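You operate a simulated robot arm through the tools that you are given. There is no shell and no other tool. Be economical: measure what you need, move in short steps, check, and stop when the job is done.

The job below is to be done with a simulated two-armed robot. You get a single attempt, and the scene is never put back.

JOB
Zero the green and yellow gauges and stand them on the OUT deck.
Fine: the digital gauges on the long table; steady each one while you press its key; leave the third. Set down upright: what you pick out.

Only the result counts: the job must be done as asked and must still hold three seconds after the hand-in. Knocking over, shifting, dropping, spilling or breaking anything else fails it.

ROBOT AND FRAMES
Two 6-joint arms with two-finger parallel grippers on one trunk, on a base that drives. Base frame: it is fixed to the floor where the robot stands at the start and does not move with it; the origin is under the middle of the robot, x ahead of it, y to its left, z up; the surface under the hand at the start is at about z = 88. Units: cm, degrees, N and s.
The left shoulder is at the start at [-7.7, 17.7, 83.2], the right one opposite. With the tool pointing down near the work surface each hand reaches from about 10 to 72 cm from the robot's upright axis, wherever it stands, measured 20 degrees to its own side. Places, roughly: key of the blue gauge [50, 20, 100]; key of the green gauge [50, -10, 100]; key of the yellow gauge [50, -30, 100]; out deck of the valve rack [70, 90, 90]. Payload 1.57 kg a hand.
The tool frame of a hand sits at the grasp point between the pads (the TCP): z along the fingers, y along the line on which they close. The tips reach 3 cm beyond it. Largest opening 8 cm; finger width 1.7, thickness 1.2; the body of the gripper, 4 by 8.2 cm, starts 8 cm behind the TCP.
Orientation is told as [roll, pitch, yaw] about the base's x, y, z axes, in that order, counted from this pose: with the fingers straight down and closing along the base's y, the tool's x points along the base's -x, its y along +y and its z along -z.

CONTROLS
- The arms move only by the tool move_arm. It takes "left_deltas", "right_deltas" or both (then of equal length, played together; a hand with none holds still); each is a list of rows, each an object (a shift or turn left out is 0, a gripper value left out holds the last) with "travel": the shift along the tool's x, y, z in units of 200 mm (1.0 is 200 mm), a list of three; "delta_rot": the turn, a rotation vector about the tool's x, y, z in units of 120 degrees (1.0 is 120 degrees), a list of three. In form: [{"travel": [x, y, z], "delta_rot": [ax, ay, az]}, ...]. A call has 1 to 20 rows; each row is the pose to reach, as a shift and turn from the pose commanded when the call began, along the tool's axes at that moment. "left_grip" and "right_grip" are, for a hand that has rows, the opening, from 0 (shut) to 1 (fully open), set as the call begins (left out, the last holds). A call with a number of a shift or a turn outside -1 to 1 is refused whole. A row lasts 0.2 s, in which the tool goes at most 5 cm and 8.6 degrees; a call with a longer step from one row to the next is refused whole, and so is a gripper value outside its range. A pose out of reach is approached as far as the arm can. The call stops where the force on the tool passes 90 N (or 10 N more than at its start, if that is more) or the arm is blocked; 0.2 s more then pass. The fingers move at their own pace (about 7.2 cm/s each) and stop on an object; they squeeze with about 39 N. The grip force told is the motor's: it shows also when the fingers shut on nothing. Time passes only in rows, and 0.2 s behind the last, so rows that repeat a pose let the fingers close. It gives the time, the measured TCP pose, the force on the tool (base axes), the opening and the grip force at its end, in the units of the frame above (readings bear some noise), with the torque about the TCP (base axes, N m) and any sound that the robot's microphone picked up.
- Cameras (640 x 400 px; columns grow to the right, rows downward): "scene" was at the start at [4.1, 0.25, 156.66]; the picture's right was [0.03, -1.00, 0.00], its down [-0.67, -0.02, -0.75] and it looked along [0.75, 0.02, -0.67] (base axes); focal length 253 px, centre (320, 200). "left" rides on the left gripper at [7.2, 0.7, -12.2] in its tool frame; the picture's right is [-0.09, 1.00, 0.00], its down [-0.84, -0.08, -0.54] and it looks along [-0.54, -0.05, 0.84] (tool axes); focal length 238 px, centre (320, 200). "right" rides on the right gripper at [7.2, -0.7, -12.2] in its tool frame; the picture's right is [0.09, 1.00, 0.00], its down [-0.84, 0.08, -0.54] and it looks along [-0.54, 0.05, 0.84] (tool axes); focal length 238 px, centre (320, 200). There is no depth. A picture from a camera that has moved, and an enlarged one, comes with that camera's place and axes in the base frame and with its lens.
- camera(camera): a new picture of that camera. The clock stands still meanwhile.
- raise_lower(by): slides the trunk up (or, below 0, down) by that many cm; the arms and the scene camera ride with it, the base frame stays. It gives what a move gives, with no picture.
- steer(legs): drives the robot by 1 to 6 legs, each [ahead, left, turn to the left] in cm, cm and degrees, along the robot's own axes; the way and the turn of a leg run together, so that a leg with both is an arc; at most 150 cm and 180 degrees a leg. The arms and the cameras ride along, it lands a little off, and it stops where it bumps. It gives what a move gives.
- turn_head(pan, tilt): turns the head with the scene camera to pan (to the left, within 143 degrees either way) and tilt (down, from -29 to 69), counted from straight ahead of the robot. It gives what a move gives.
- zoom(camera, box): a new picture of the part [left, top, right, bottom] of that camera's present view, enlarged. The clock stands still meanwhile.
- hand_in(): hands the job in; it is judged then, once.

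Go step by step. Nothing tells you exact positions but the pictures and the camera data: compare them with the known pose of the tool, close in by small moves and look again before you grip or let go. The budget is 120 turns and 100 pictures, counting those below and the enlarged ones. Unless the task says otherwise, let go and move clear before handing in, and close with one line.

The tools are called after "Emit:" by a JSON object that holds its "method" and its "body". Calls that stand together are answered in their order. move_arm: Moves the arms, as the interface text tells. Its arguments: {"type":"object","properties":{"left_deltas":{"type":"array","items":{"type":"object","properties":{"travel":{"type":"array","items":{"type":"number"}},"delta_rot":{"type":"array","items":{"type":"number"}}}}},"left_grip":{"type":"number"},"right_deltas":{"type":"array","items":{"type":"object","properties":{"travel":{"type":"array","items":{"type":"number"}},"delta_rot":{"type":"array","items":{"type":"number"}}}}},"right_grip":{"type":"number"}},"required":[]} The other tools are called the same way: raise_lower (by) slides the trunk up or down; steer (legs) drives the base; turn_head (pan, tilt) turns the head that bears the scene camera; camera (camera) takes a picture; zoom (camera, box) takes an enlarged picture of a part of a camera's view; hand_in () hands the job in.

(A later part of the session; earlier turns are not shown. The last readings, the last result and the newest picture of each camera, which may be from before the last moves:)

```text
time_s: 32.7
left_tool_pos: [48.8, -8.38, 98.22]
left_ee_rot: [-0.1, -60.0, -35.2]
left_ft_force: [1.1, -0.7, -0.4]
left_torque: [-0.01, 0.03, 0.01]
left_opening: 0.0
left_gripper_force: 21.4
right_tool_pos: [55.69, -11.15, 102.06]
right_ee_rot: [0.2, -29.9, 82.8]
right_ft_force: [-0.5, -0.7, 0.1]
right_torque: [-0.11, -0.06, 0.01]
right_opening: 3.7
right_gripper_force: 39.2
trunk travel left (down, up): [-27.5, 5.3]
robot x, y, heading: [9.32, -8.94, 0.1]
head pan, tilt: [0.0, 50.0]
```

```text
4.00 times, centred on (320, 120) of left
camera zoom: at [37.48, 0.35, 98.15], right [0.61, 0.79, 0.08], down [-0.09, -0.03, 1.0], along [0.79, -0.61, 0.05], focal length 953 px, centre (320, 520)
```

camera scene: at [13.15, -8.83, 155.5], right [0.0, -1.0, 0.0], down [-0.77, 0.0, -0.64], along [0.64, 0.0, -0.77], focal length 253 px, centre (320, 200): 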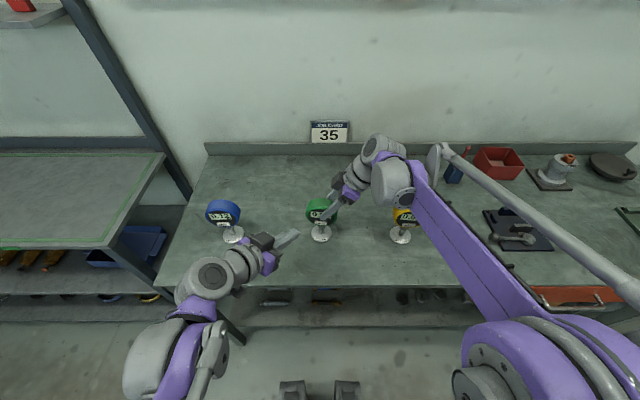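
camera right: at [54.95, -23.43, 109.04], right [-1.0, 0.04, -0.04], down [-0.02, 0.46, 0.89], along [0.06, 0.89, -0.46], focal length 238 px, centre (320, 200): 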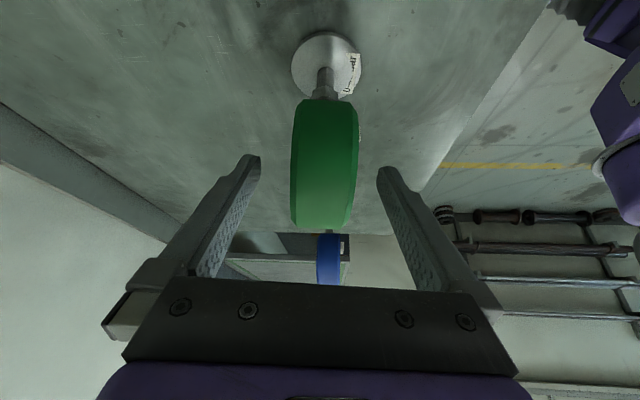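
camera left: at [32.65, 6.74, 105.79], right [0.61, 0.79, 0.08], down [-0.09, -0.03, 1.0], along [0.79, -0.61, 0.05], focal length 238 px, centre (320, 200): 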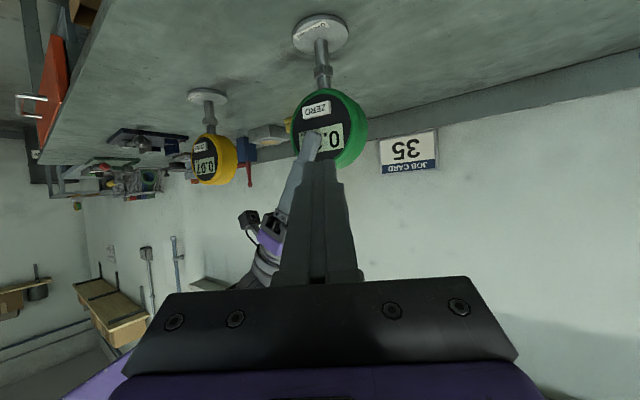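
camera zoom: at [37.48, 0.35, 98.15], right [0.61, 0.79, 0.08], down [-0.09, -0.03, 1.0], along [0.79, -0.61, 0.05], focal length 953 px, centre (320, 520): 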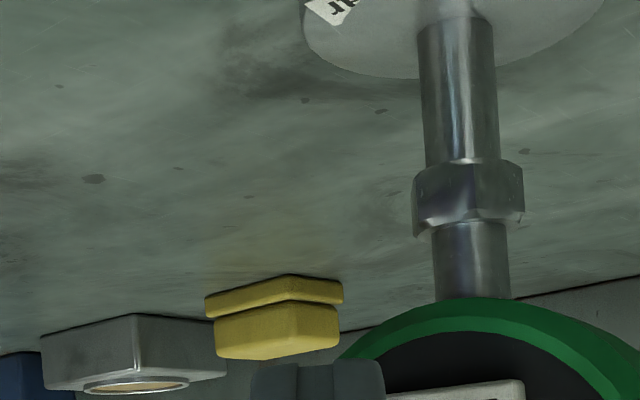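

The tip's leading corner is at about (51.7, -8.9, 96.7), while the key is centred at about (53.3, -8.7, 97.3). I raise the tip 0.65 cm and close in to about 0.4 cm.

Emit:
{"method": "move_arm", "body": {"left_deltas": [{"travel": [-0.024, 0.023, 0.01]}, {"travel": [-0.048, 0.047, 0.019]}, {"travel": [-0.048, 0.047, 0.019]}]}}

Emit:
{"method": "zoom", "body": {"camera": "left", "box": [240, 90, 400, 190]}}

Emit:
{"method": "zoom", "body": {"camera": "scene", "box": [290, 190, 350, 232]}}

```text
time_s: 33.5
left_tool_pos: [50.1, -8.08, 98.91]
left_ee_rot: [0.0, -60.0, -35.0]
left_ft_force: [0.3, 0.3, 0.9]
left_torque: [0.03, 0.02, -0.01]
left_opening: 0.0
left_gripper_force: 21.5
right_tool_pos: [55.69, -11.15, 102.17]
right_ee_rot: [0.2, -30.0, 82.8]
right_ft_force: [0.2, -1.0, -0.7]
right_torque: [-0.12, -0.2, -0.03]
right_opening: 3.69
right_gripper_force: 39.2
trunk travel left (down, up): [-27.5, 5.3]
robot x, y, heading: [9.56, -9.04, 0.1]
head pan, tilt: [0.0, 50.0]
```

```text
4.00 times, centred on (320, 140) of left
camera zoom: at [38.67, 0.7, 98.84], right [0.61, 0.79, 0.08], down [-0.09, -0.03, 1.0], along [0.79, -0.61, 0.05], focal length 953 px, centre (320, 440)
```

zoom: 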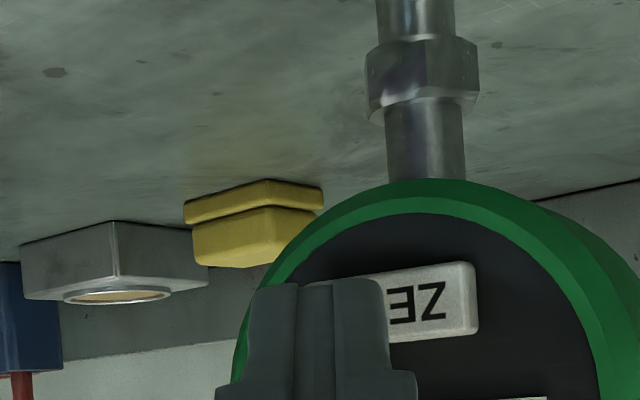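

```text
9.52 times, centred on (320, 211) of scene
camera zoom: at [13.16, -8.83, 155.5], right [0.0, -1.0, 0.0], down [-0.77, 0.0, -0.64], along [0.64, 0.0, -0.77], focal length 2405 px, centre (320, 95)
```

zoom: 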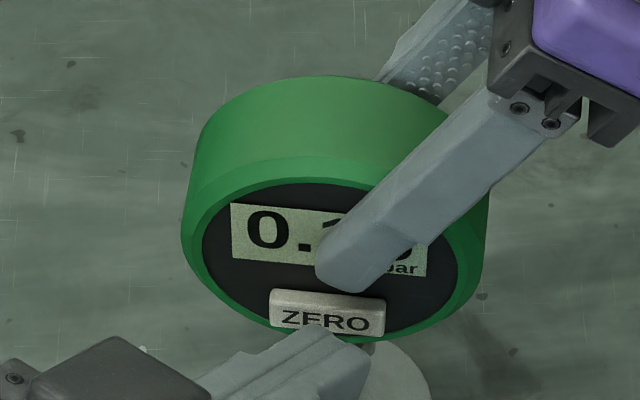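

The tip is lined up with the key, about half a centimetre from it. I press forward in small increments, watching the force.

Emit:
{"method": "move_arm", "body": {"left_deltas": [{"travel": [-0.004, 0.0058, 0.007]}, {"travel": [-0.0082, 0.0115, 0.0142]}, {"travel": [-0.0103, 0.0143, 0.0177]}, {"travel": [-0.0103, 0.0143, 0.0177]}]}}

Emit:
{"method": "zoom", "body": {"camera": "scene", "box": [290, 190, 350, 232]}}

```text
time_s: 34.5
left_tool_pos: [50.42, -7.95, 98.94]
left_ee_rot: [-0.1, -60.0, -35.2]
left_ft_force: [0.1, -0.1, -0.2]
left_torque: [0.01, 0.0, 0.0]
left_opening: 0.0
left_gripper_force: 21.3
right_tool_pos: [55.75, -11.19, 102.21]
right_ee_rot: [0.2, -30.0, 82.8]
right_ft_force: [0.2, -0.4, 0.3]
right_torque: [-0.06, -0.18, -0.02]
right_opening: 3.67
right_gripper_force: 39.0
trunk travel left (down, up): [-27.5, 5.3]
robot x, y, heading: [9.57, -8.84, 0.1]
head pan, tilt: [0.0, 50.0]
```

```text
9.52 times, centred on (320, 211) of scene
camera zoom: at [13.16, -8.83, 155.5], right [0.0, -1.0, 0.0], down [-0.77, 0.0, -0.64], along [0.64, 0.0, -0.77], focal length 2405 px, centre (320, 95)
```

zoom: 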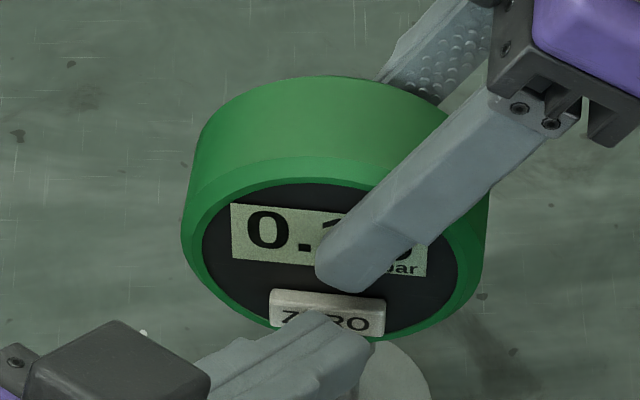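

No contact yet; I go on a bit further.

Emit:
{"method": "move_arm", "body": {"left_deltas": [{"travel": [-0.004, 0.0058, 0.007]}, {"travel": [-0.0082, 0.0115, 0.0142]}, {"travel": [-0.0082, 0.0115, 0.0142]}]}}

Emit:
{"method": "zoom", "body": {"camera": "scene", "box": [290, 190, 350, 232]}}

```text
time_s: 35.3
left_tool_pos: [50.99, -7.82, 98.92]
left_ee_rot: [-0.1, -60.0, -35.1]
left_ft_force: [-2.9, 0.4, 0.3]
left_torque: [-0.01, 0.01, -0.03]
left_opening: 0.0
left_gripper_force: 21.2
right_tool_pos: [55.72, -11.29, 102.16]
right_ee_rot: [0.2, -29.9, 82.8]
right_ft_force: [2.5, 0.7, 0.0]
right_torque: [-0.03, -0.1, -0.09]
right_opening: 3.7
right_gripper_force: 39.3
trunk travel left (down, up): [-27.5, 5.3]
robot x, y, heading: [9.54, -8.65, 0.2]
head pan, tilt: [0.0, 50.0]
heard: click
```

```text
9.52 times, centred on (320, 211) of scene
camera zoom: at [13.14, -8.83, 155.5], right [0.0, -1.0, 0.0], down [-0.77, 0.0, -0.64], along [0.64, 0.0, -0.77], focal length 2405 px, centre (320, 95)
```

zoom: 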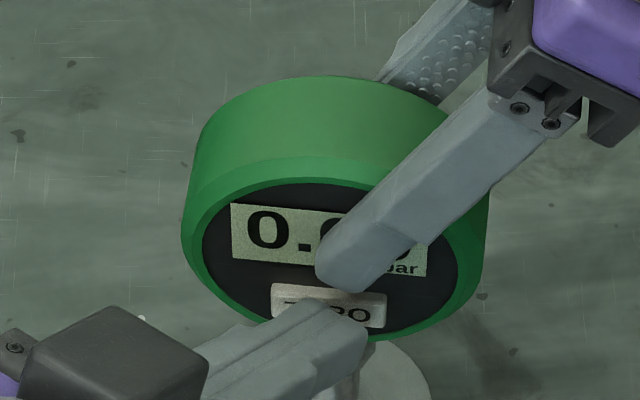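

A click was heard and the display now begins 0.0. I back the left hand off and check the reading.

Emit:
{"method": "move_arm", "body": {"left_deltas": [{"travel": [0.03, -0.043, -0.053]}, {"travel": [0.061, -0.086, -0.106]}, {"travel": [0.061, -0.086, -0.3]}, {"travel": [0.061, -0.086, -0.5]}, {"travel": [0.061, -0.086, -0.6]}]}}

Emit:
{"method": "zoom", "body": {"camera": "left", "box": [200, 60, 440, 210]}}

```text
time_s: 36.5
left_tool_pos: [40.83, -3.06, 103.79]
left_ee_rot: [-0.1, -60.1, -35.1]
left_ft_force: [0.2, 0.6, -0.9]
left_torque: [-0.01, 0.01, -0.01]
left_opening: 0.01
left_gripper_force: 21.2
right_tool_pos: [55.68, -11.16, 102.1]
right_ee_rot: [0.3, -29.9, 82.8]
right_ft_force: [-3.2, -1.2, 0.3]
right_torque: [-0.14, 0.17, -0.04]
right_opening: 3.67
right_gripper_force: 38.9
trunk travel left (down, up): [-27.5, 5.3]
robot x, y, heading: [9.84, -8.93, -0.1]
head pan, tilt: [0.0, 50.0]
```

```text
2.67 times, centred on (320, 135) of left
camera zoom: at [29.5, 5.65, 103.69], right [0.61, 0.79, 0.08], down [-0.09, -0.03, 1.0], along [0.79, -0.61, 0.05], focal length 636 px, centre (320, 373)
```

zoom: 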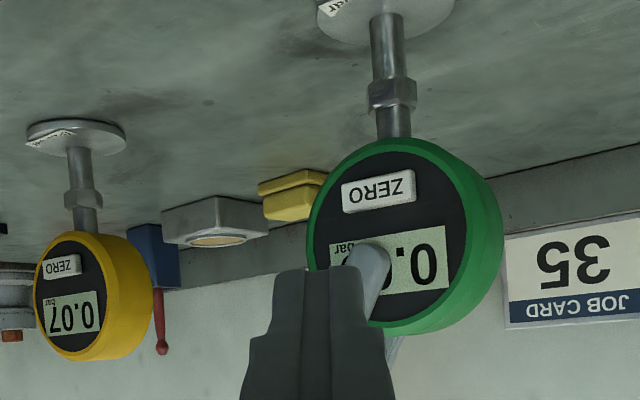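

Green reads 0.0x with the rest hidden by the finger; I'll verify it later in passing. Now I lift green straight up 10 cm while the left hand goes back to a vertical parked pose.

Emit:
{"method": "move_arm", "body": {"left_deltas": [{"travel": [-0.037, 0.045, -0.078], "delta_rot": [-0.0152, 0.0484, -0.0264]}, {"travel": [-0.074, 0.09, -0.155], "delta_rot": [-0.0305, 0.0967, -0.0528]}, {"travel": [-0.111, 0.135, -0.233], "delta_rot": [-0.0457, 0.1451, -0.0792]}, {"travel": [-0.148, 0.18, -0.311], "delta_rot": [-0.061, 0.1934, -0.1056]}, {"travel": [-0.185, 0.225, -0.389], "delta_rot": [-0.0762, 0.2418, -0.132]}, {"travel": [-0.223, 0.27, -0.466], "delta_rot": [-0.0915, 0.2902, -0.1585]}, {"travel": [-0.26, 0.315, -0.544], "delta_rot": [-0.1067, 0.3385, -0.1849]}, {"travel": [-0.297, 0.36, -0.622], "delta_rot": [-0.122, 0.3869, -0.2113]}, {"travel": [-0.334, 0.405, -0.699], "delta_rot": [-0.1372, 0.4352, -0.2377]}, {"travel": [-0.371, 0.45, -0.777], "delta_rot": [-0.1525, 0.4836, -0.2641]}], "right_deltas": [{"travel": [-0.025, 0, -0.043]}, {"travel": [-0.05, 0, -0.087]}, {"travel": [-0.075, 0, -0.13]}, {"travel": [-0.1, 0, -0.173]}, {"travel": [-0.125, 0, -0.217]}, {"travel": [-0.15, 0, -0.26]}, {"travel": [-0.175, 0, -0.303]}, {"travel": [-0.2, 0, -0.346]}, {"travel": [-0.225, 0, -0.39]}, {"travel": [-0.25, 0, -0.433]}]}}

Emit:
{"method": "camera", "body": {"camera": "scene"}}

```text
time_s: 38.7
left_tool_pos: [38.11, 9.9, 118.03]
left_ee_rot: [0.1, 0.2, -0.1]
left_ft_force: [0.5, -0.7, -0.1]
left_torque: [-0.04, 0.03, 0.01]
left_opening: 0.01
left_gripper_force: 21.0
right_tool_pos: [55.73, -11.14, 112.11]
right_ee_rot: [0.3, -29.9, 82.8]
right_ft_force: [0.4, 0.4, -3.4]
right_torque: [-0.07, 0.01, 0.0]
right_opening: 3.67
right_gripper_force: 39.1
trunk travel left (down, up): [-27.5, 5.3]
robot x, y, heading: [9.52, -8.91, 0.1]
head pan, tilt: [0.0, 50.0]
```

```text
65 pictures are left
camera scene: at [13.24, -8.82, 155.5], right [0.0, -1.0, 0.0], down [-0.77, 0.0, -0.64], along [0.64, 0.0, -0.77], focal length 253 px, centre (320, 200)
```

scene: 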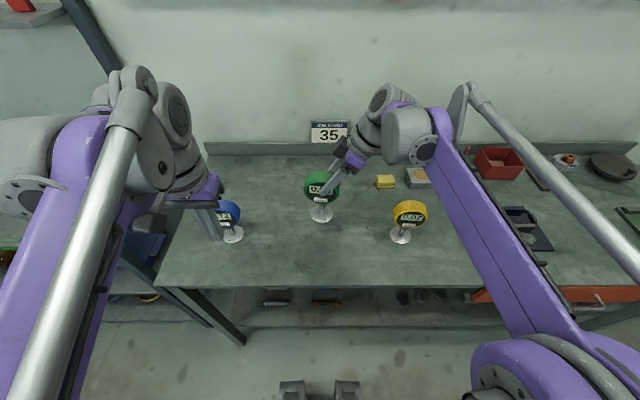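

Green hangs upright in the right hand. I draw it back to x ≈ 39 so it passes in front of the blue gauge, then drive left toward the rack.

Emit:
{"method": "move_arm", "body": {"left_deltas": [{"travel": [0.03, 0.04, 0]}, {"travel": [0.06, 0.08, 0]}, {"travel": [0.09, 0.12, 0]}, {"travel": [0.12, 0.16, 0]}, {"travel": [0.15, 0.2, 0]}, {"travel": [0.15, 0.25, 0]}], "right_deltas": [{"travel": [0.015, 0.14, -0.009]}, {"travel": [0.031, 0.28, -0.018]}, {"travel": [0.046, 0.42, -0.027]}, {"travel": [0.062, 0.56, -0.036]}, {"travel": [0.077, 0.7, -0.045]}, {"travel": [0.092, 0.843, -0.053]}]}}

Emit:
{"method": "steer", "body": {"legs": [[0, 60, 0]]}}

Emit:
{"method": "turn_head", "body": {"pan": 30, "tilt": 45}}

Emit:
{"method": "camera", "body": {"camera": "scene"}}

```text
time_s: 40.1
left_tool_pos: [35.01, 15.0, 117.8]
left_ee_rot: [0.0, 0.0, 0.0]
left_ft_force: [-0.4, 0.8, -0.9]
left_torque: [0.03, 0.02, -0.01]
left_opening: 0.02
left_gripper_force: 21.3
right_tool_pos: [38.53, -11.04, 112.3]
right_ee_rot: [0.2, -30.0, 82.9]
right_ft_force: [0.4, -0.4, -3.9]
right_torque: [-0.04, 0.04, 0.01]
right_opening: 3.7
right_gripper_force: 39.5
trunk travel left (down, up): [-27.5, 5.3]
robot x, y, heading: [9.58, -8.56, -0.3]
head pan, tilt: [0.0, 50.0]
```

```text
time_s: 45.9
left_tool_pos: [35.38, 75.16, 117.92]
left_ee_rot: [0.0, 0.0, -0.4]
left_ft_force: [-0.8, -0.9, -0.5]
left_torque: [0.02, 0.01, 0.01]
left_opening: 0.02
left_gripper_force: 21.4
right_tool_pos: [38.88, 49.21, 112.09]
right_ee_rot: [0.2, -29.8, 82.7]
right_ft_force: [0.5, -0.7, -3.0]
right_torque: [-0.03, 0.01, 0.0]
right_opening: 3.68
right_gripper_force: 39.0
trunk travel left (down, up): [-27.5, 5.3]
robot x, y, heading: [9.8, 51.49, -0.4]
head pan, tilt: [0.0, 50.0]
```

```text
time_s: 46.8
left_tool_pos: [35.27, 75.25, 118.01]
left_ee_rot: [-0.1, 0.0, -0.3]
left_ft_force: [0.0, -0.5, 0.1]
left_torque: [0.01, 0.03, -0.02]
left_opening: 0.0
left_gripper_force: 21.3
right_tool_pos: [38.77, 49.11, 112.22]
right_ee_rot: [0.1, -29.9, 82.7]
right_ft_force: [-0.1, -0.6, -3.3]
right_torque: [-0.02, -0.01, 0.01]
right_opening: 3.68
right_gripper_force: 38.9
trunk travel left (down, up): [-27.5, 5.3]
robot x, y, heading: [9.94, 51.66, -0.2]
head pan, tilt: [30.0, 45.0]
```

```text
64 pictures are left
camera scene: at [12.73, 55.51, 156.19], right [0.5, -0.87, 0.0], down [-0.61, -0.35, -0.71], along [0.61, 0.35, -0.71], focal length 253 px, centre (320, 200)
```

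scene: 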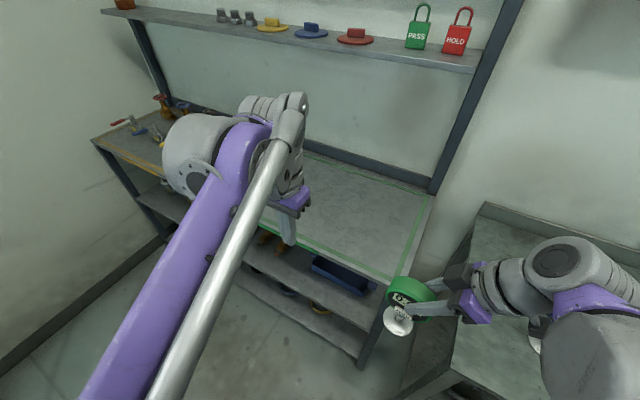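

The deck's right front corner is at about (53, 54), and its green outline starts just inside. I drive 24 cm further left and 8 cm ahead, then look again.

Emit:
{"method": "steer", "body": {"legs": [[0, 24, 0], [8, 0, 0]]}}

Emit:
{"method": "turn_head", "body": {"pan": 0, "tilt": 45}}

Emit:
{"method": "camera", "body": {"camera": "scene"}}

Emit:
{"method": "camera", "body": {"camera": "left"}}

```text
time_s: 50.2
left_tool_pos: [43.19, 99.45, 117.92]
left_ee_rot: [0.0, 0.0, 0.2]
left_ft_force: [0.7, -0.2, -0.5]
left_torque: [-0.03, 0.0, 0.02]
left_opening: 0.01
left_gripper_force: 21.0
right_tool_pos: [46.93, 73.41, 112.22]
right_ee_rot: [0.2, -29.9, 83.2]
right_ft_force: [-0.3, 0.2, -3.2]
right_torque: [-0.07, -0.01, 0.01]
right_opening: 3.66
right_gripper_force: 39.4
trunk travel left (down, up): [-27.5, 5.3]
robot x, y, heading: [17.76, 75.49, 0.1]
head pan, tilt: [30.0, 45.0]
```

```text
time_s: 51.1
left_tool_pos: [43.18, 99.43, 117.91]
left_ee_rot: [0.1, 0.0, 0.2]
left_ft_force: [0.7, -0.3, -0.6]
left_torque: [-0.02, -0.01, -0.02]
left_opening: 0.01
left_gripper_force: 22.3
right_tool_pos: [46.88, 73.37, 112.22]
right_ee_rot: [0.1, -29.9, 83.1]
right_ft_force: [0.3, 0.3, -2.9]
right_torque: [-0.03, -0.01, 0.04]
right_opening: 3.71
right_gripper_force: 39.1
trunk travel left (down, up): [-27.5, 5.3]
robot x, y, heading: [18.19, 75.71, 0.1]
head pan, tilt: [0.0, 45.0]
```

```text
63 pictures are left
camera scene: at [21.87, 75.5, 156.19], right [0.0, -1.0, 0.0], down [-0.71, 0.0, -0.71], along [0.71, 0.0, -0.71], focal length 253 px, centre (320, 200)
```

scene: 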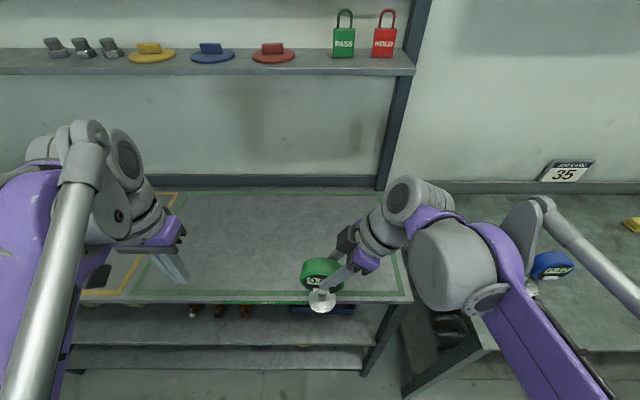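

```text
62 pictures are left
camera left: at [35.98, 100.02, 130.19], right [0.09, 1.0, 0.0], down [0.84, -0.07, 0.54], along [0.54, -0.05, -0.84], focal length 238 px, centre (320, 200)
```

left: 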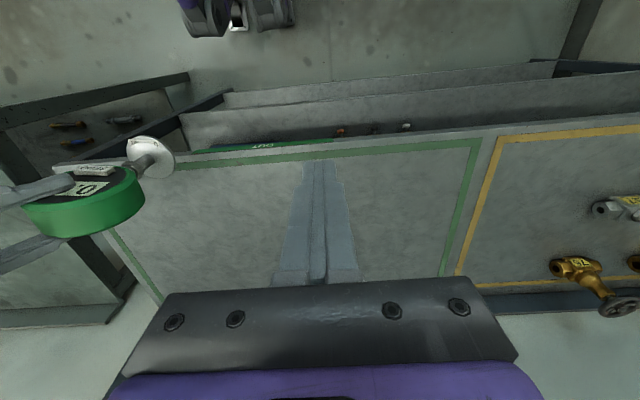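

The OUT area (green outline, y ≈ 54–121) is empty. I extend the right hand 17 cm over the deck and lower to just above the expected surface.

Emit:
{"method": "move_arm", "body": {"right_deltas": [{"travel": [-0.015, -0.14, 0.009]}, {"travel": [-0.031, -0.28, 0.018]}, {"travel": [-0.046, -0.42, 0.027]}, {"travel": [-0.062, -0.56, 0.036]}, {"travel": [-0.077, -0.7, 0.045]}, {"travel": [-0.092, -0.843, 0.053]}, {"travel": [-0.042, -0.843, 0.14]}, {"travel": [0.013, -0.843, 0.235]}, {"travel": [0.058, -0.843, 0.313]}, {"travel": [0.058, -0.843, 0.313]}]}}

Emit:
{"method": "zoom", "body": {"camera": "left", "box": [0, 100, 240, 250]}}

Emit:
{"method": "camera", "body": {"camera": "right"}}

```text
time_s: 53.4
left_tool_pos: [43.26, 99.34, 118.04]
left_ee_rot: [0.0, 0.0, 0.3]
left_ft_force: [-0.3, -0.3, -0.1]
left_torque: [-0.01, -0.02, 0.02]
left_opening: 0.0
left_gripper_force: 21.7
right_tool_pos: [63.89, 73.51, 106.17]
right_ee_rot: [0.2, -29.8, 83.2]
right_ft_force: [0.2, 0.2, -3.5]
right_torque: [-0.04, -0.01, -0.01]
right_opening: 3.68
right_gripper_force: 39.2
trunk travel left (down, up): [-27.5, 5.3]
robot x, y, heading: [18.22, 75.62, -0.1]
head pan, tilt: [0.0, 45.0]
```

```text
2.67 times, centred on (120, 175) of left
camera zoom: at [35.99, 100.02, 130.19], right [0.09, 1.0, 0.0], down [0.84, -0.07, 0.54], along [0.54, -0.05, -0.84], focal length 636 px, centre (853, 267)
```

zoom: 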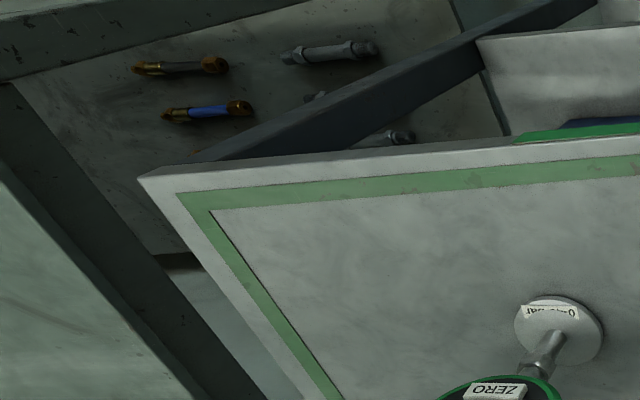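

```text
60 pictures are left
camera right: at [63.24, 61.23, 113.08], right [-1.0, 0.04, -0.04], down [-0.02, 0.46, 0.89], along [0.05, 0.89, -0.46], focal length 238 px, centre (320, 200)
```

right: 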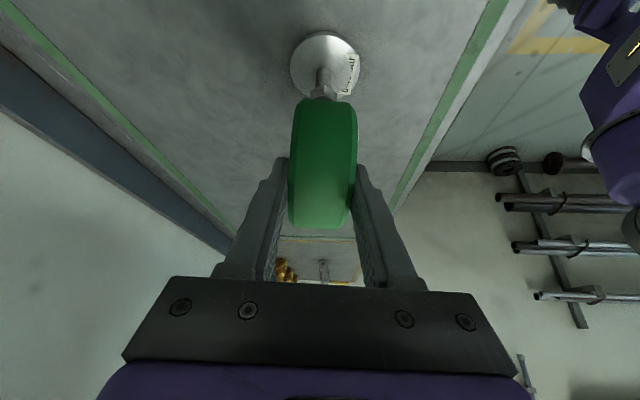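

The gauge hangs well inside the outline. I lower it gently.

Emit:
{"method": "move_arm", "body": {"right_deltas": [{"travel": [0.0125, 0, 0.0217]}, {"travel": [0.025, 0, 0.0433]}, {"travel": [0.0375, 0, 0.065]}, {"travel": [0.0375, 0, 0.065]}]}}

Emit:
{"method": "zoom", "body": {"camera": "left", "box": [150, 180, 270, 255]}}

```text
time_s: 54.4
left_tool_pos: [43.09, 99.42, 117.93]
left_ee_rot: [0.0, -0.1, 0.1]
left_ft_force: [-0.3, 0.0, -0.3]
left_torque: [-0.04, 0.01, -0.01]
left_opening: 0.0
left_gripper_force: 21.0
right_tool_pos: [63.8, 73.55, 104.84]
right_ee_rot: [0.1, -29.9, 83.1]
right_ft_force: [10.9, -1.1, 49.6]
right_torque: [-0.08, -1.13, -0.41]
right_opening: 3.69
right_gripper_force: 38.8
trunk travel left (down, up): [-27.5, 5.3]
robot x, y, heading: [18.26, 75.78, 0.1]
head pan, tilt: [0.0, 45.0]
```

```text
5.33 times, centred on (210, 218) of left
camera zoom: at [35.83, 100.0, 130.23], right [0.09, 1.0, 0.0], down [0.84, -0.07, 0.54], along [0.54, -0.05, -0.84], focal length 1271 px, centre (907, 107)
```

zoom: 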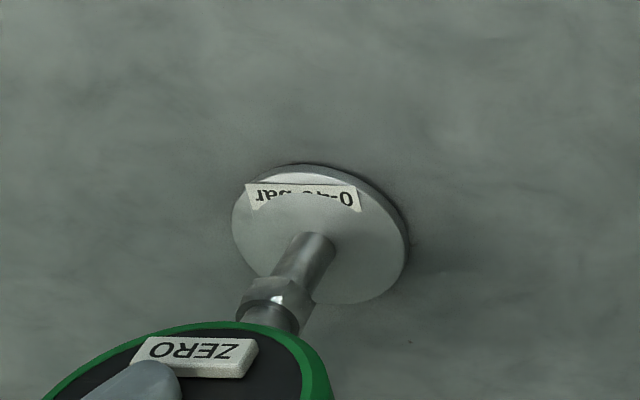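

It is on the deck, pressing with about 50 N; I ease up slightly before letting go.

Emit:
{"method": "move_arm", "body": {"right_deltas": [{"travel": [-0.004, 0, -0.007]}, {"travel": [-0.004, 0, -0.007]}]}}

```text
time_s: 55.0
left_tool_pos: [43.15, 99.38, 117.93]
left_ee_rot: [0.1, 0.1, 0.2]
left_ft_force: [-0.6, -0.1, -0.8]
left_torque: [0.04, 0.02, 0.03]
left_opening: 0.0
left_gripper_force: 21.5
right_tool_pos: [63.85, 73.73, 104.85]
right_ee_rot: [0.2, -30.0, 83.2]
right_ft_force: [11.7, 1.6, 31.0]
right_torque: [0.9, -0.92, -0.23]
right_opening: 3.68
right_gripper_force: 39.3
trunk travel left (down, up): [-27.5, 5.3]
robot x, y, heading: [18.19, 75.76, 0.3]
head pan, tilt: [0.0, 45.0]
```

Emit:
{"method": "move_arm", "body": {"right_deltas": [{"travel": [-0.005, 0, -0.0087]}, {"travel": [-0.005, 0, -0.0087]}]}}

```text
time_s: 55.5
left_tool_pos: [43.16, 99.46, 117.91]
left_ee_rot: [0.1, 0.0, 0.2]
left_ft_force: [0.4, 0.5, -0.6]
left_torque: [-0.01, -0.02, -0.01]
left_opening: 0.01
left_gripper_force: 21.3
right_tool_pos: [63.73, 73.42, 104.82]
right_ee_rot: [0.5, -29.7, 83.2]
right_ft_force: [-0.1, -0.3, -3.6]
right_torque: [-0.07, 0.0, 0.0]
right_opening: 3.7
right_gripper_force: 39.1
trunk travel left (down, up): [-27.5, 5.3]
robot x, y, heading: [18.39, 75.1, 0.2]
head pan, tilt: [0.0, 45.0]
```

It's just off contact now (weight only). I lower 1 mm and open slowly.

Emit:
{"method": "move_arm", "body": {"right_deltas": [{"travel": [0.0025, 0, 0.0043]}, {"travel": [0.0025, 0, 0.0043]}]}}

Emit:
{"method": "move_arm", "body": {"right_deltas": [{"travel": [0, 0, 0]}, {"travel": [0, 0, 0]}, {"travel": [0, 0, 0]}, {"travel": [0, 0, 0]}], "right_grip": 1}}

Emit:
{"method": "camera", "body": {"camera": "right"}}

Emit:
{"method": "zoom", "body": {"camera": "scene", "box": [240, 200, 420, 320]}}

```text
time_s: 56.1
left_tool_pos: [43.31, 99.31, 117.94]
left_ee_rot: [0.0, 0.0, 0.2]
left_ft_force: [0.0, -0.4, 0.4]
left_torque: [0.01, 0.0, 0.0]
left_opening: 0.0
left_gripper_force: 21.6
right_tool_pos: [63.86, 73.54, 104.83]
right_ee_rot: [0.2, -29.9, 83.1]
right_ft_force: [-0.1, -0.3, -3.5]
right_torque: [-0.08, 0.02, 0.0]
right_opening: 3.67
right_gripper_force: 39.1
trunk travel left (down, up): [-27.5, 5.3]
robot x, y, heading: [17.83, 75.66, 0.1]
head pan, tilt: [0.0, 45.0]
```

```text
time_s: 57.1
left_tool_pos: [43.32, 99.36, 117.99]
left_ee_rot: [0.1, 0.1, 0.2]
left_ft_force: [-1.1, -0.3, 0.3]
left_torque: [-0.01, 0.03, 0.01]
left_opening: 0.0
left_gripper_force: 21.6
right_tool_pos: [63.98, 73.64, 104.86]
right_ee_rot: [0.3, -29.9, 83.2]
right_ft_force: [-0.2, -0.8, 0.9]
right_torque: [0.01, 0.01, 0.0]
right_opening: 8.01
right_gripper_force: 0.0
trunk travel left (down, up): [-27.5, 5.3]
robot x, y, heading: [17.92, 75.43, 0.2]
head pan, tilt: [0.0, 45.0]
```

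```text
58 pictures are left
camera right: at [63.24, 61.24, 111.8], right [-1.0, 0.04, -0.04], down [-0.02, 0.46, 0.89], along [0.05, 0.89, -0.46], focal length 238 px, centre (320, 200)
```

right: 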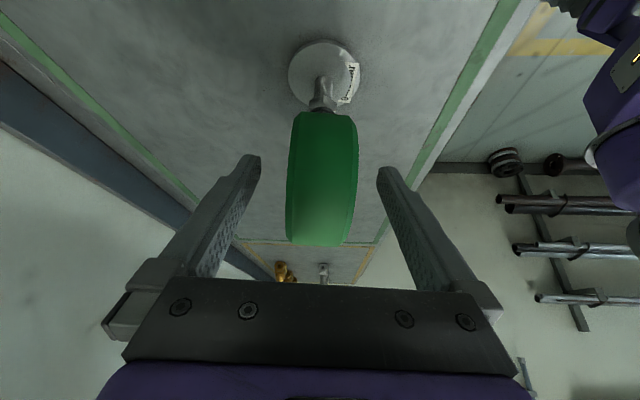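

```text
3.33 times, centred on (330, 260) of scene
camera zoom: at [21.88, 75.49, 156.19], right [0.0, -1.0, 0.0], down [-0.71, 0.0, -0.71], along [0.71, 0.0, -0.71], focal length 842 px, centre (287, 0)
```

zoom: 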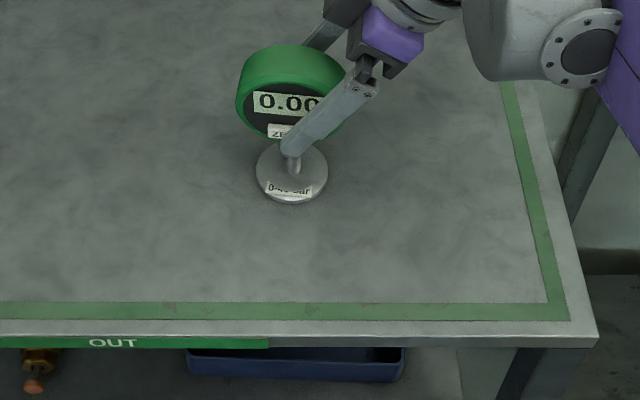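

Green stands upright on the OUT deck reading 0.00. I withdraw the right hand along its fingers, then pull back.

Emit:
{"method": "move_arm", "body": {"right_deltas": [{"travel": [0, -0.01, -0.1]}, {"travel": [0, -0.015, -0.25]}, {"travel": [0, -0.02, -0.4]}, {"travel": [0, -0.025, -0.5]}, {"travel": [0, 0.2, -0.5]}, {"travel": [0, 0.4, -0.5]}, {"travel": [0, 0.6, -0.5]}, {"travel": [0, 0.8, -0.5]}]}}

Emit:
{"method": "camera", "body": {"camera": "scene"}}

```text
time_s: 59.0
left_tool_pos: [43.04, 99.4, 117.89]
left_ee_rot: [0.0, -0.1, 0.1]
left_ft_force: [-0.3, 0.0, 0.7]
left_torque: [-0.01, -0.03, 0.02]
left_opening: 0.03
left_gripper_force: 22.0
right_tool_pos: [47.31, 70.64, 113.93]
right_ee_rot: [0.2, -29.8, 83.3]
right_ft_force: [-0.5, -0.1, 0.3]
right_torque: [0.02, -0.04, -0.01]
right_opening: 8.01
right_gripper_force: 0.0
trunk travel left (down, up): [-27.5, 5.3]
robot x, y, heading: [18.09, 74.93, 0.3]
head pan, tilt: [0.0, 45.0]
```

```text
56 pictures are left
camera scene: at [21.67, 75.49, 156.19], right [0.0, -1.0, 0.0], down [-0.71, 0.0, -0.71], along [0.71, 0.0, -0.71], focal length 253 px, centre (320, 200)
```

scene: 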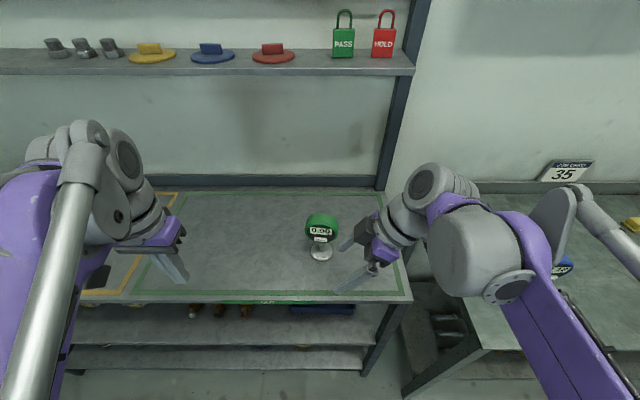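

Green stands free. I drive back 8 cm and right 109 cm to bring yellow in front of the robot.

Emit:
{"method": "steer", "body": {"legs": [[-8, 0, 0], [0, -109, 0]]}}

Emit:
{"method": "turn_head", "body": {"pan": 0, "tilt": 50}}

Emit:
{"method": "camera", "body": {"camera": "scene"}}

Emit:
{"method": "camera", "body": {"camera": "right"}}

```text
time_s: 69.4
left_tool_pos: [35.55, -9.0, 117.94]
left_ee_rot: [0.0, 0.1, 0.3]
left_ft_force: [-0.3, 0.0, 0.9]
left_torque: [0.0, 0.0, 0.01]
left_opening: 0.0
left_gripper_force: 20.9
right_tool_pos: [39.85, -37.69, 113.73]
right_ee_rot: [0.2, -30.0, 83.3]
right_ft_force: [0.1, 0.5, 0.0]
right_torque: [0.04, -0.02, -0.02]
right_opening: 8.01
right_gripper_force: 0.1
trunk travel left (down, up): [-27.5, 5.3]
robot x, y, heading: [10.45, -33.0, 0.3]
head pan, tilt: [0.0, 45.0]
```

```text
time_s: 70.1
left_tool_pos: [35.63, -8.9, 118.01]
left_ee_rot: [0.0, 0.0, 0.5]
left_ft_force: [-0.7, 0.6, 0.0]
left_torque: [0.02, -0.01, 0.01]
left_opening: 0.01
left_gripper_force: 21.5
right_tool_pos: [39.93, -37.62, 113.75]
right_ee_rot: [0.2, -29.8, 83.3]
right_ft_force: [-0.6, 0.0, -0.1]
right_torque: [0.01, 0.0, -0.02]
right_opening: 7.97
right_gripper_force: 0.0
trunk travel left (down, up): [-27.5, 5.3]
robot x, y, heading: [10.37, -32.72, 0.6]
head pan, tilt: [0.0, 50.0]
```

```text
55 pictures are left
camera scene: at [13.87, -32.83, 155.5], right [0.01, -1.0, 0.0], down [-0.77, 0.0, -0.64], along [0.64, 0.0, -0.77], focal length 253 px, centre (320, 200)
```

scene: 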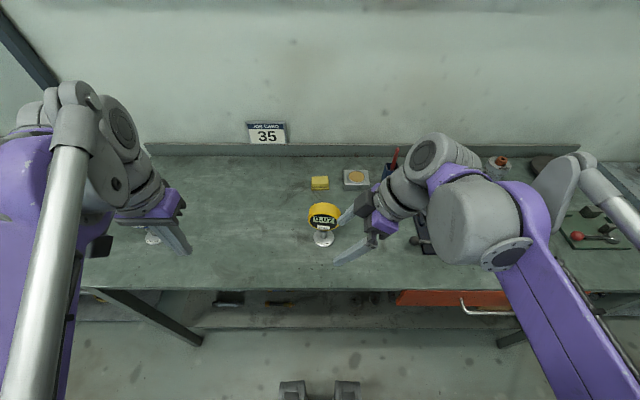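

```text
54 pictures are left
camera right: at [39.34, -49.96, 120.67], right [-1.0, 0.03, -0.04], down [-0.02, 0.46, 0.89], along [0.05, 0.89, -0.46], focal length 238 px, centre (320, 200)
```

right: 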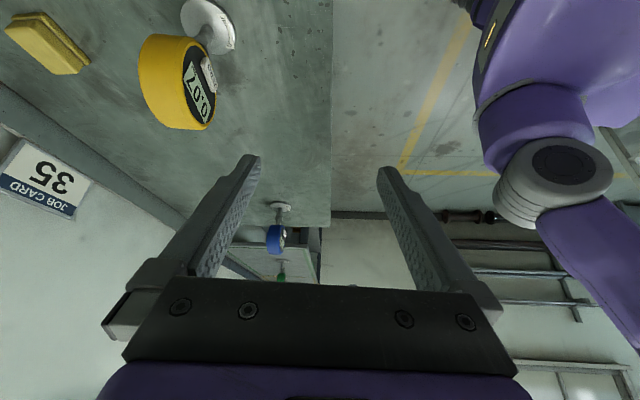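

Yellow is right ahead. I zoom in to measure its position and yaw.

Emit:
{"method": "zoom", "body": {"camera": "scene", "box": [290, 190, 360, 250]}}

Emit:
{"method": "zoom", "body": {"camera": "right", "box": [110, 0, 270, 140]}}

```text
6.67 times, centred on (325, 220) of scene
camera zoom: at [13.87, -32.83, 155.5], right [0.01, -1.0, 0.0], down [-0.77, 0.0, -0.64], along [0.64, 0.0, -0.77], focal length 1684 px, centre (287, 67)
```

zoom: 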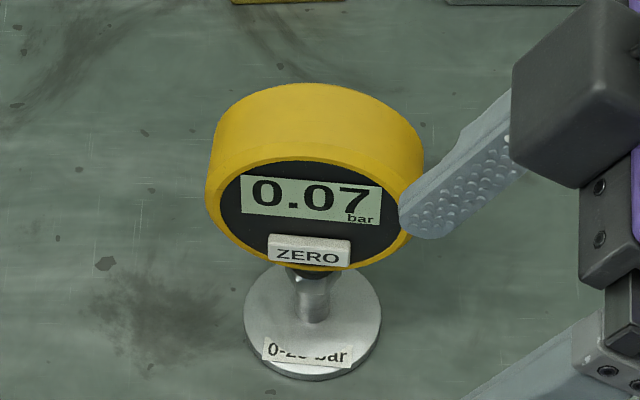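

```text
2.86 times, centred on (190, 70) of right
camera zoom: at [39.34, -49.96, 120.67], right [-1.0, 0.03, -0.04], down [-0.02, 0.46, 0.89], along [0.05, 0.89, -0.46], focal length 681 px, centre (691, 571)
```

zoom: 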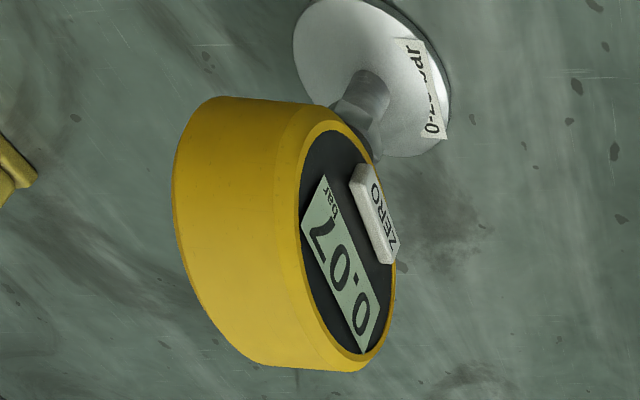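

Yellow is at about (55.0, -34.0) with about the same yaw as green. I move the right hand to the approach point at its upper right.

Emit:
{"method": "move_arm", "body": {"right_deltas": [{"travel": [0.0, -0.19, -0.001]}, {"travel": [0.001, -0.38, -0.002]}, {"travel": [0.002, -0.57, -0.003]}, {"travel": [0.002, -0.761, -0.004]}, {"travel": [0.058, -0.761, 0.093]}, {"travel": [0.115, -0.761, 0.19]}, {"travel": [0.115, -0.761, 0.19]}]}}

Emit:
{"method": "camera", "body": {"camera": "right"}}

```text
time_s: 71.7
left_tool_pos: [35.6, -8.95, 117.89]
left_ee_rot: [0.0, 0.0, 0.4]
left_ft_force: [0.2, -0.5, 0.9]
left_torque: [-0.01, -0.02, 0.0]
left_opening: 0.0
left_gripper_force: 21.3
right_tool_pos: [55.19, -39.59, 109.33]
right_ee_rot: [0.2, -29.8, 83.3]
right_ft_force: [0.5, 0.4, -0.2]
right_torque: [0.04, -0.01, -0.03]
right_opening: 7.98
right_gripper_force: 0.1
trunk travel left (down, up): [-27.5, 5.3]
robot x, y, heading: [10.23, -32.93, 0.6]
head pan, tilt: [0.0, 50.0]
```

```text
51 pictures are left
camera right: at [54.57, -51.82, 116.18], right [-1.0, 0.03, -0.04], down [-0.02, 0.46, 0.89], along [0.05, 0.89, -0.46], focal length 238 px, centre (320, 200)
```

right: 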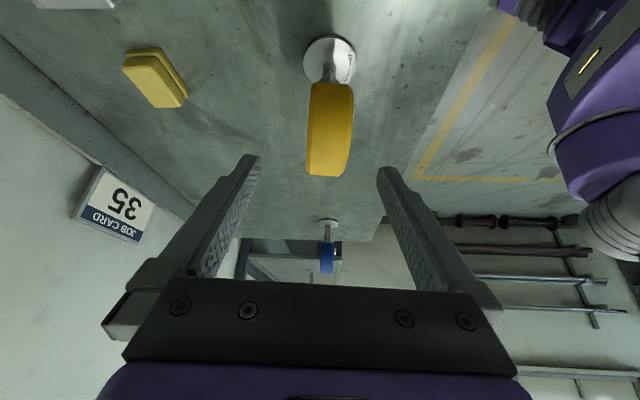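

The view matches the one I had with green almost exactly. I advance 8 cm with a small x correction and close.

Emit:
{"method": "move_arm", "body": {"right_deltas": [{"travel": [0, 0.015, 0.1]}, {"travel": [0, 0.03, 0.2]}, {"travel": [0, 0.037, 0.3]}, {"travel": [0, 0.037, 0.4]}, {"travel": [0, 0.037, 0.4]}]}}

Emit:
{"method": "camera", "body": {"camera": "right"}}

```text
time_s: 72.9
left_tool_pos: [35.6, -8.87, 117.88]
left_ee_rot: [0.0, -0.1, 0.4]
left_ft_force: [0.5, 0.7, 0.1]
left_torque: [0.01, 0.05, 0.03]
left_opening: 0.0
left_gripper_force: 21.6
right_tool_pos: [54.95, -35.63, 102.41]
right_ee_rot: [0.2, -29.9, 83.3]
right_ft_force: [0.4, 0.1, -0.4]
right_torque: [-0.03, 0.01, 0.01]
right_opening: 8.03
right_gripper_force: 0.1
trunk travel left (down, up): [-27.5, 5.3]
robot x, y, heading: [10.48, -32.7, 0.5]
head pan, tilt: [0.0, 50.0]
```

```text
50 pictures are left
camera right: at [54.31, -47.9, 109.29], right [-1.0, 0.03, -0.04], down [-0.02, 0.46, 0.89], along [0.05, 0.89, -0.46], focal length 238 px, centre (320, 200)
```

right: 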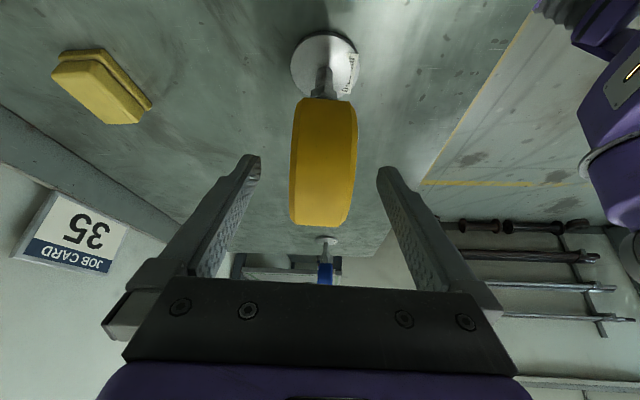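

Same picture as before closing on green. I close the right hand while bringing the left hand to its pre-press pose.

Emit:
{"method": "move_arm", "body": {"left_deltas": [{"travel": [0, -0.1, 0.04], "delta_rot": [0.017, -0.0537, 0.0293]}, {"travel": [-0.03, -0.2, 0.09], "delta_rot": [0.0339, -0.1075, 0.0587]}, {"travel": [-0.06, -0.3, 0.15], "delta_rot": [0.0508, -0.1612, 0.088]}, {"travel": [-0.1, -0.4, 0.21], "delta_rot": [0.0678, -0.2149, 0.1174]}, {"travel": [-0.15, -0.5, 0.28], "delta_rot": [0.0847, -0.2687, 0.1467]}, {"travel": [-0.2, -0.6, 0.36], "delta_rot": [0.1017, -0.3224, 0.1761]}, {"travel": [-0.26, -0.7, 0.44], "delta_rot": [0.1186, -0.3761, 0.2054]}, {"travel": [-0.32, -0.8, 0.52], "delta_rot": [0.1356, -0.4299, 0.2348]}, {"travel": [-0.375, -0.875, 0.6], "delta_rot": [0.1525, -0.4836, 0.2641]}, {"travel": [-0.375, -0.875, 0.6], "delta_rot": [0.1525, -0.4836, 0.2641]}], "right_deltas": [{"travel": [0, 0, 0]}, {"travel": [0, 0, 0]}, {"travel": [0, 0, 0]}, {"travel": [0, 0, 0]}, {"travel": [0, 0, 0]}, {"travel": [0, 0, 0]}, {"travel": [0, 0, 0]}, {"travel": [0, 0, 0]}, {"travel": [0, 0, 0]}, {"travel": [0, 0, 0]}], "right_grip": 0}}

Emit:
{"method": "zoom", "body": {"camera": "left", "box": [240, 70, 400, 170]}}

Emit:
{"method": "zoom", "body": {"camera": "scene", "box": [260, 180, 400, 270]}}

```text
time_s: 75.1
left_tool_pos: [43.3, -26.44, 105.98]
left_ee_rot: [0.1, -60.0, -34.7]
left_ft_force: [0.4, 0.2, -0.4]
left_torque: [0.0, 0.04, -0.04]
left_opening: 0.0
left_gripper_force: 21.8
right_tool_pos: [54.91, -35.59, 102.43]
right_ee_rot: [0.2, -30.0, 83.4]
right_ft_force: [-2.3, -0.8, 2.2]
right_torque: [-0.06, 0.21, 0.05]
right_opening: 3.66
right_gripper_force: 38.7
trunk travel left (down, up): [-27.5, 5.3]
robot x, y, heading: [10.64, -32.89, 0.8]
head pan, tilt: [0.0, 50.0]
```

```text
4.00 times, centred on (320, 120) of left
camera zoom: at [31.86, -17.8, 105.87], right [0.6, 0.79, 0.08], down [-0.09, -0.03, 1.0], along [0.79, -0.61, 0.05], focal length 953 px, centre (320, 520)
```

zoom: 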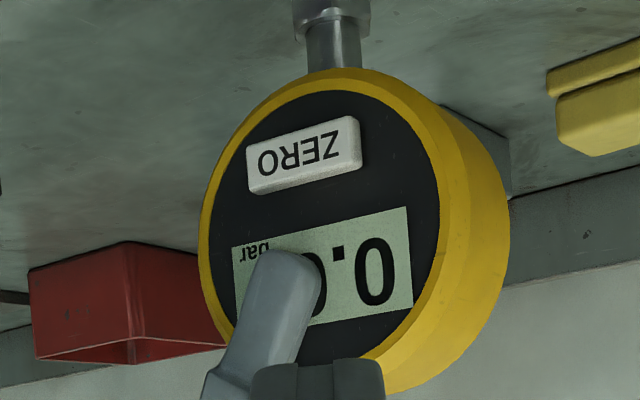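

```text
4.44 times, centred on (330, 225) of scene
camera zoom: at [13.81, -32.84, 155.5], right [0.01, -1.0, 0.0], down [-0.77, 0.0, -0.64], along [0.64, 0.0, -0.77], focal length 1122 px, centre (276, 89)
```

zoom: 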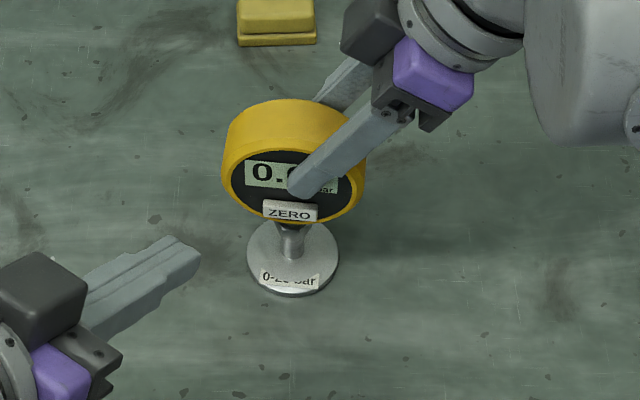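

Yellow is gripped, with its key at about (52.7, -33.4, 97.3). I bring the left tip to just in front of it.

Emit:
{"method": "move_arm", "body": {"left_deltas": [{"travel": [0.025, -0.02, 0.134]}, {"travel": [0.05, -0.04, 0.268]}, {"travel": [0.075, -0.06, 0.402]}, {"travel": [0.099, -0.081, 0.536]}, {"travel": [0.099, -0.081, 0.536]}]}}

Emit:
{"method": "zoom", "body": {"camera": "left", "box": [240, 90, 400, 190]}}

Emit:
{"method": "zoom", "body": {"camera": "scene", "box": [295, 200, 355, 242]}}

```text
time_s: 76.3
left_tool_pos: [49.17, -32.57, 98.75]
left_ee_rot: [0.0, -60.0, -34.7]
left_ft_force: [-0.5, 0.8, -0.2]
left_torque: [0.02, 0.03, -0.02]
left_opening: 0.0
left_gripper_force: 21.0
right_tool_pos: [54.98, -35.53, 102.31]
right_ee_rot: [0.1, -29.9, 83.3]
right_ft_force: [-2.2, -0.8, 3.3]
right_torque: [0.0, 0.12, 0.02]
right_opening: 3.65
right_gripper_force: 39.1
trunk travel left (down, up): [-27.5, 5.3]
robot x, y, heading: [10.47, -32.89, 0.4]
head pan, tilt: [0.0, 50.0]
```

```text
4.00 times, centred on (320, 140) of left
camera zoom: at [37.84, -23.89, 98.67], right [0.6, 0.79, 0.08], down [-0.09, -0.03, 1.0], along [0.79, -0.61, 0.05], focal length 953 px, centre (320, 440)
```

zoom: 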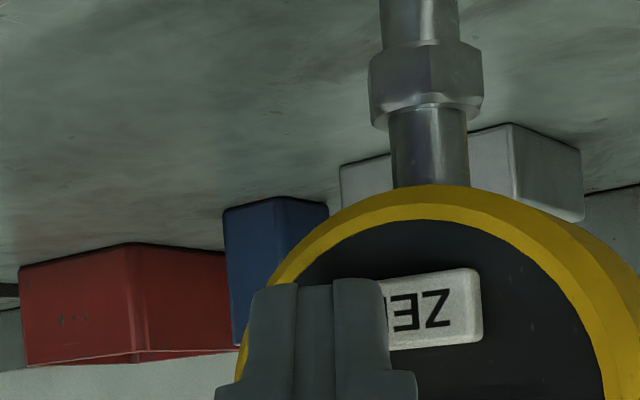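

```text
9.52 times, centred on (325, 221) of scene
camera zoom: at [13.8, -32.83, 155.5], right [0.01, -1.0, 0.0], down [-0.77, 0.0, -0.64], along [0.64, 0.0, -0.77], focal length 2405 px, centre (272, 0)
```

zoom: 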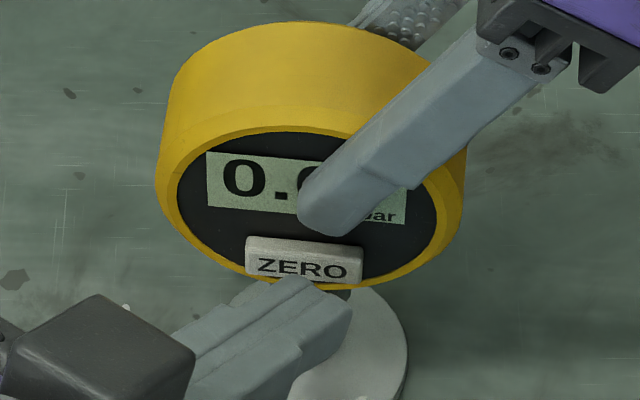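

Lined up just as with green. I press forward about 1.1 cm in small steps.

Emit:
{"method": "move_arm", "body": {"left_deltas": [{"travel": [-0.0125, 0.0128, 0.014]}, {"travel": [-0.025, 0.0256, 0.0283]}, {"travel": [-0.0275, 0.029, 0.033]}, {"travel": [-0.03, 0.0327, 0.0372]}, {"travel": [-0.03, 0.0327, 0.0372]}]}}

Emit:
{"method": "zoom", "body": {"camera": "scene", "box": [295, 200, 355, 242]}}

```text
time_s: 77.5
left_tool_pos: [50.21, -32.41, 99.06]
left_ee_rot: [0.1, -60.0, -34.6]
left_ft_force: [-4.0, -0.2, 2.0]
left_torque: [0.01, -0.02, -0.05]
left_opening: 0.0
left_gripper_force: 21.1
right_tool_pos: [54.81, -35.61, 102.44]
right_ee_rot: [0.2, -29.9, 83.3]
right_ft_force: [1.1, 0.6, 0.6]
right_torque: [0.09, 0.04, 0.05]
right_opening: 3.67
right_gripper_force: 39.4
trunk travel left (down, up): [-27.5, 5.3]
robot x, y, heading: [10.51, -33.1, 0.3]
head pan, tilt: [0.0, 50.0]
heard: click
```

```text
9.52 times, centred on (325, 221) of scene
camera zoom: at [13.81, -32.83, 155.5], right [0.01, -1.0, 0.0], down [-0.77, 0.0, -0.64], along [0.64, 0.0, -0.77], focal length 2405 px, centre (272, 0)
```

zoom: 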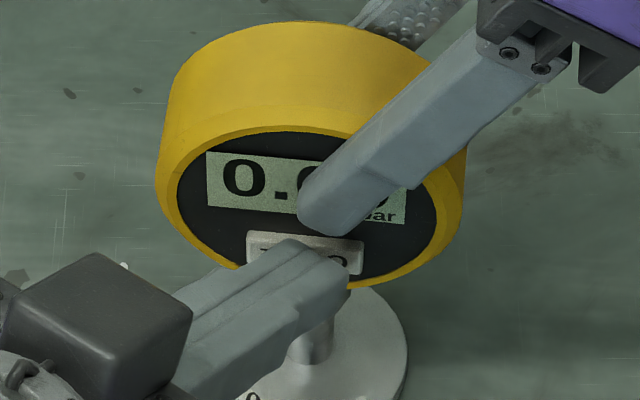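

Clicked. I back the left hand off, as before.

Emit:
{"method": "move_arm", "body": {"left_deltas": [{"travel": [0.03, -0.043, -0.053]}, {"travel": [0.061, -0.086, -0.106]}, {"travel": [0.061, -0.086, -0.3]}, {"travel": [0.061, -0.086, -0.5]}, {"travel": [0.061, -0.086, -0.6]}]}}

Emit:
{"method": "zoom", "body": {"camera": "left", "box": [240, 70, 400, 170]}}

```text
time_s: 78.7
left_tool_pos: [40.28, -27.69, 103.92]
left_ee_rot: [0.0, -60.0, -34.7]
left_ft_force: [0.4, 0.4, -0.6]
left_torque: [-0.02, 0.02, -0.01]
left_opening: 0.0
left_gripper_force: 20.6
right_tool_pos: [54.98, -35.55, 102.47]
right_ee_rot: [0.2, -29.9, 83.3]
right_ft_force: [-0.7, -0.4, 2.7]
right_torque: [0.01, -0.12, 0.01]
right_opening: 3.66
right_gripper_force: 39.3
trunk travel left (down, up): [-27.5, 5.3]
robot x, y, heading: [10.3, -33.09, 0.4]
head pan, tilt: [0.0, 50.0]
```

```text
4.00 times, centred on (320, 120) of left
camera zoom: at [28.9, -19.06, 103.84], right [0.6, 0.79, 0.08], down [-0.09, -0.03, 1.0], along [0.79, -0.61, 0.05], focal length 953 px, centre (320, 520)
```

zoom: 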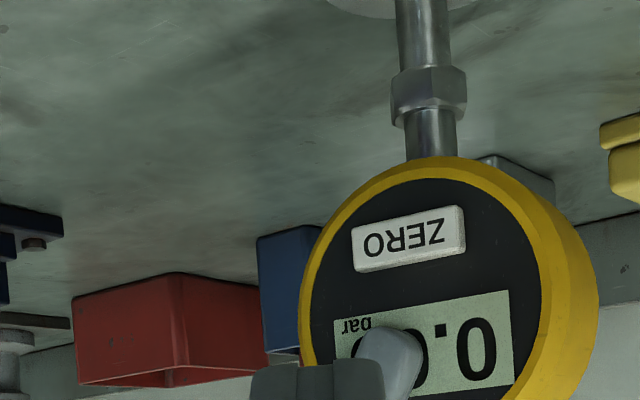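

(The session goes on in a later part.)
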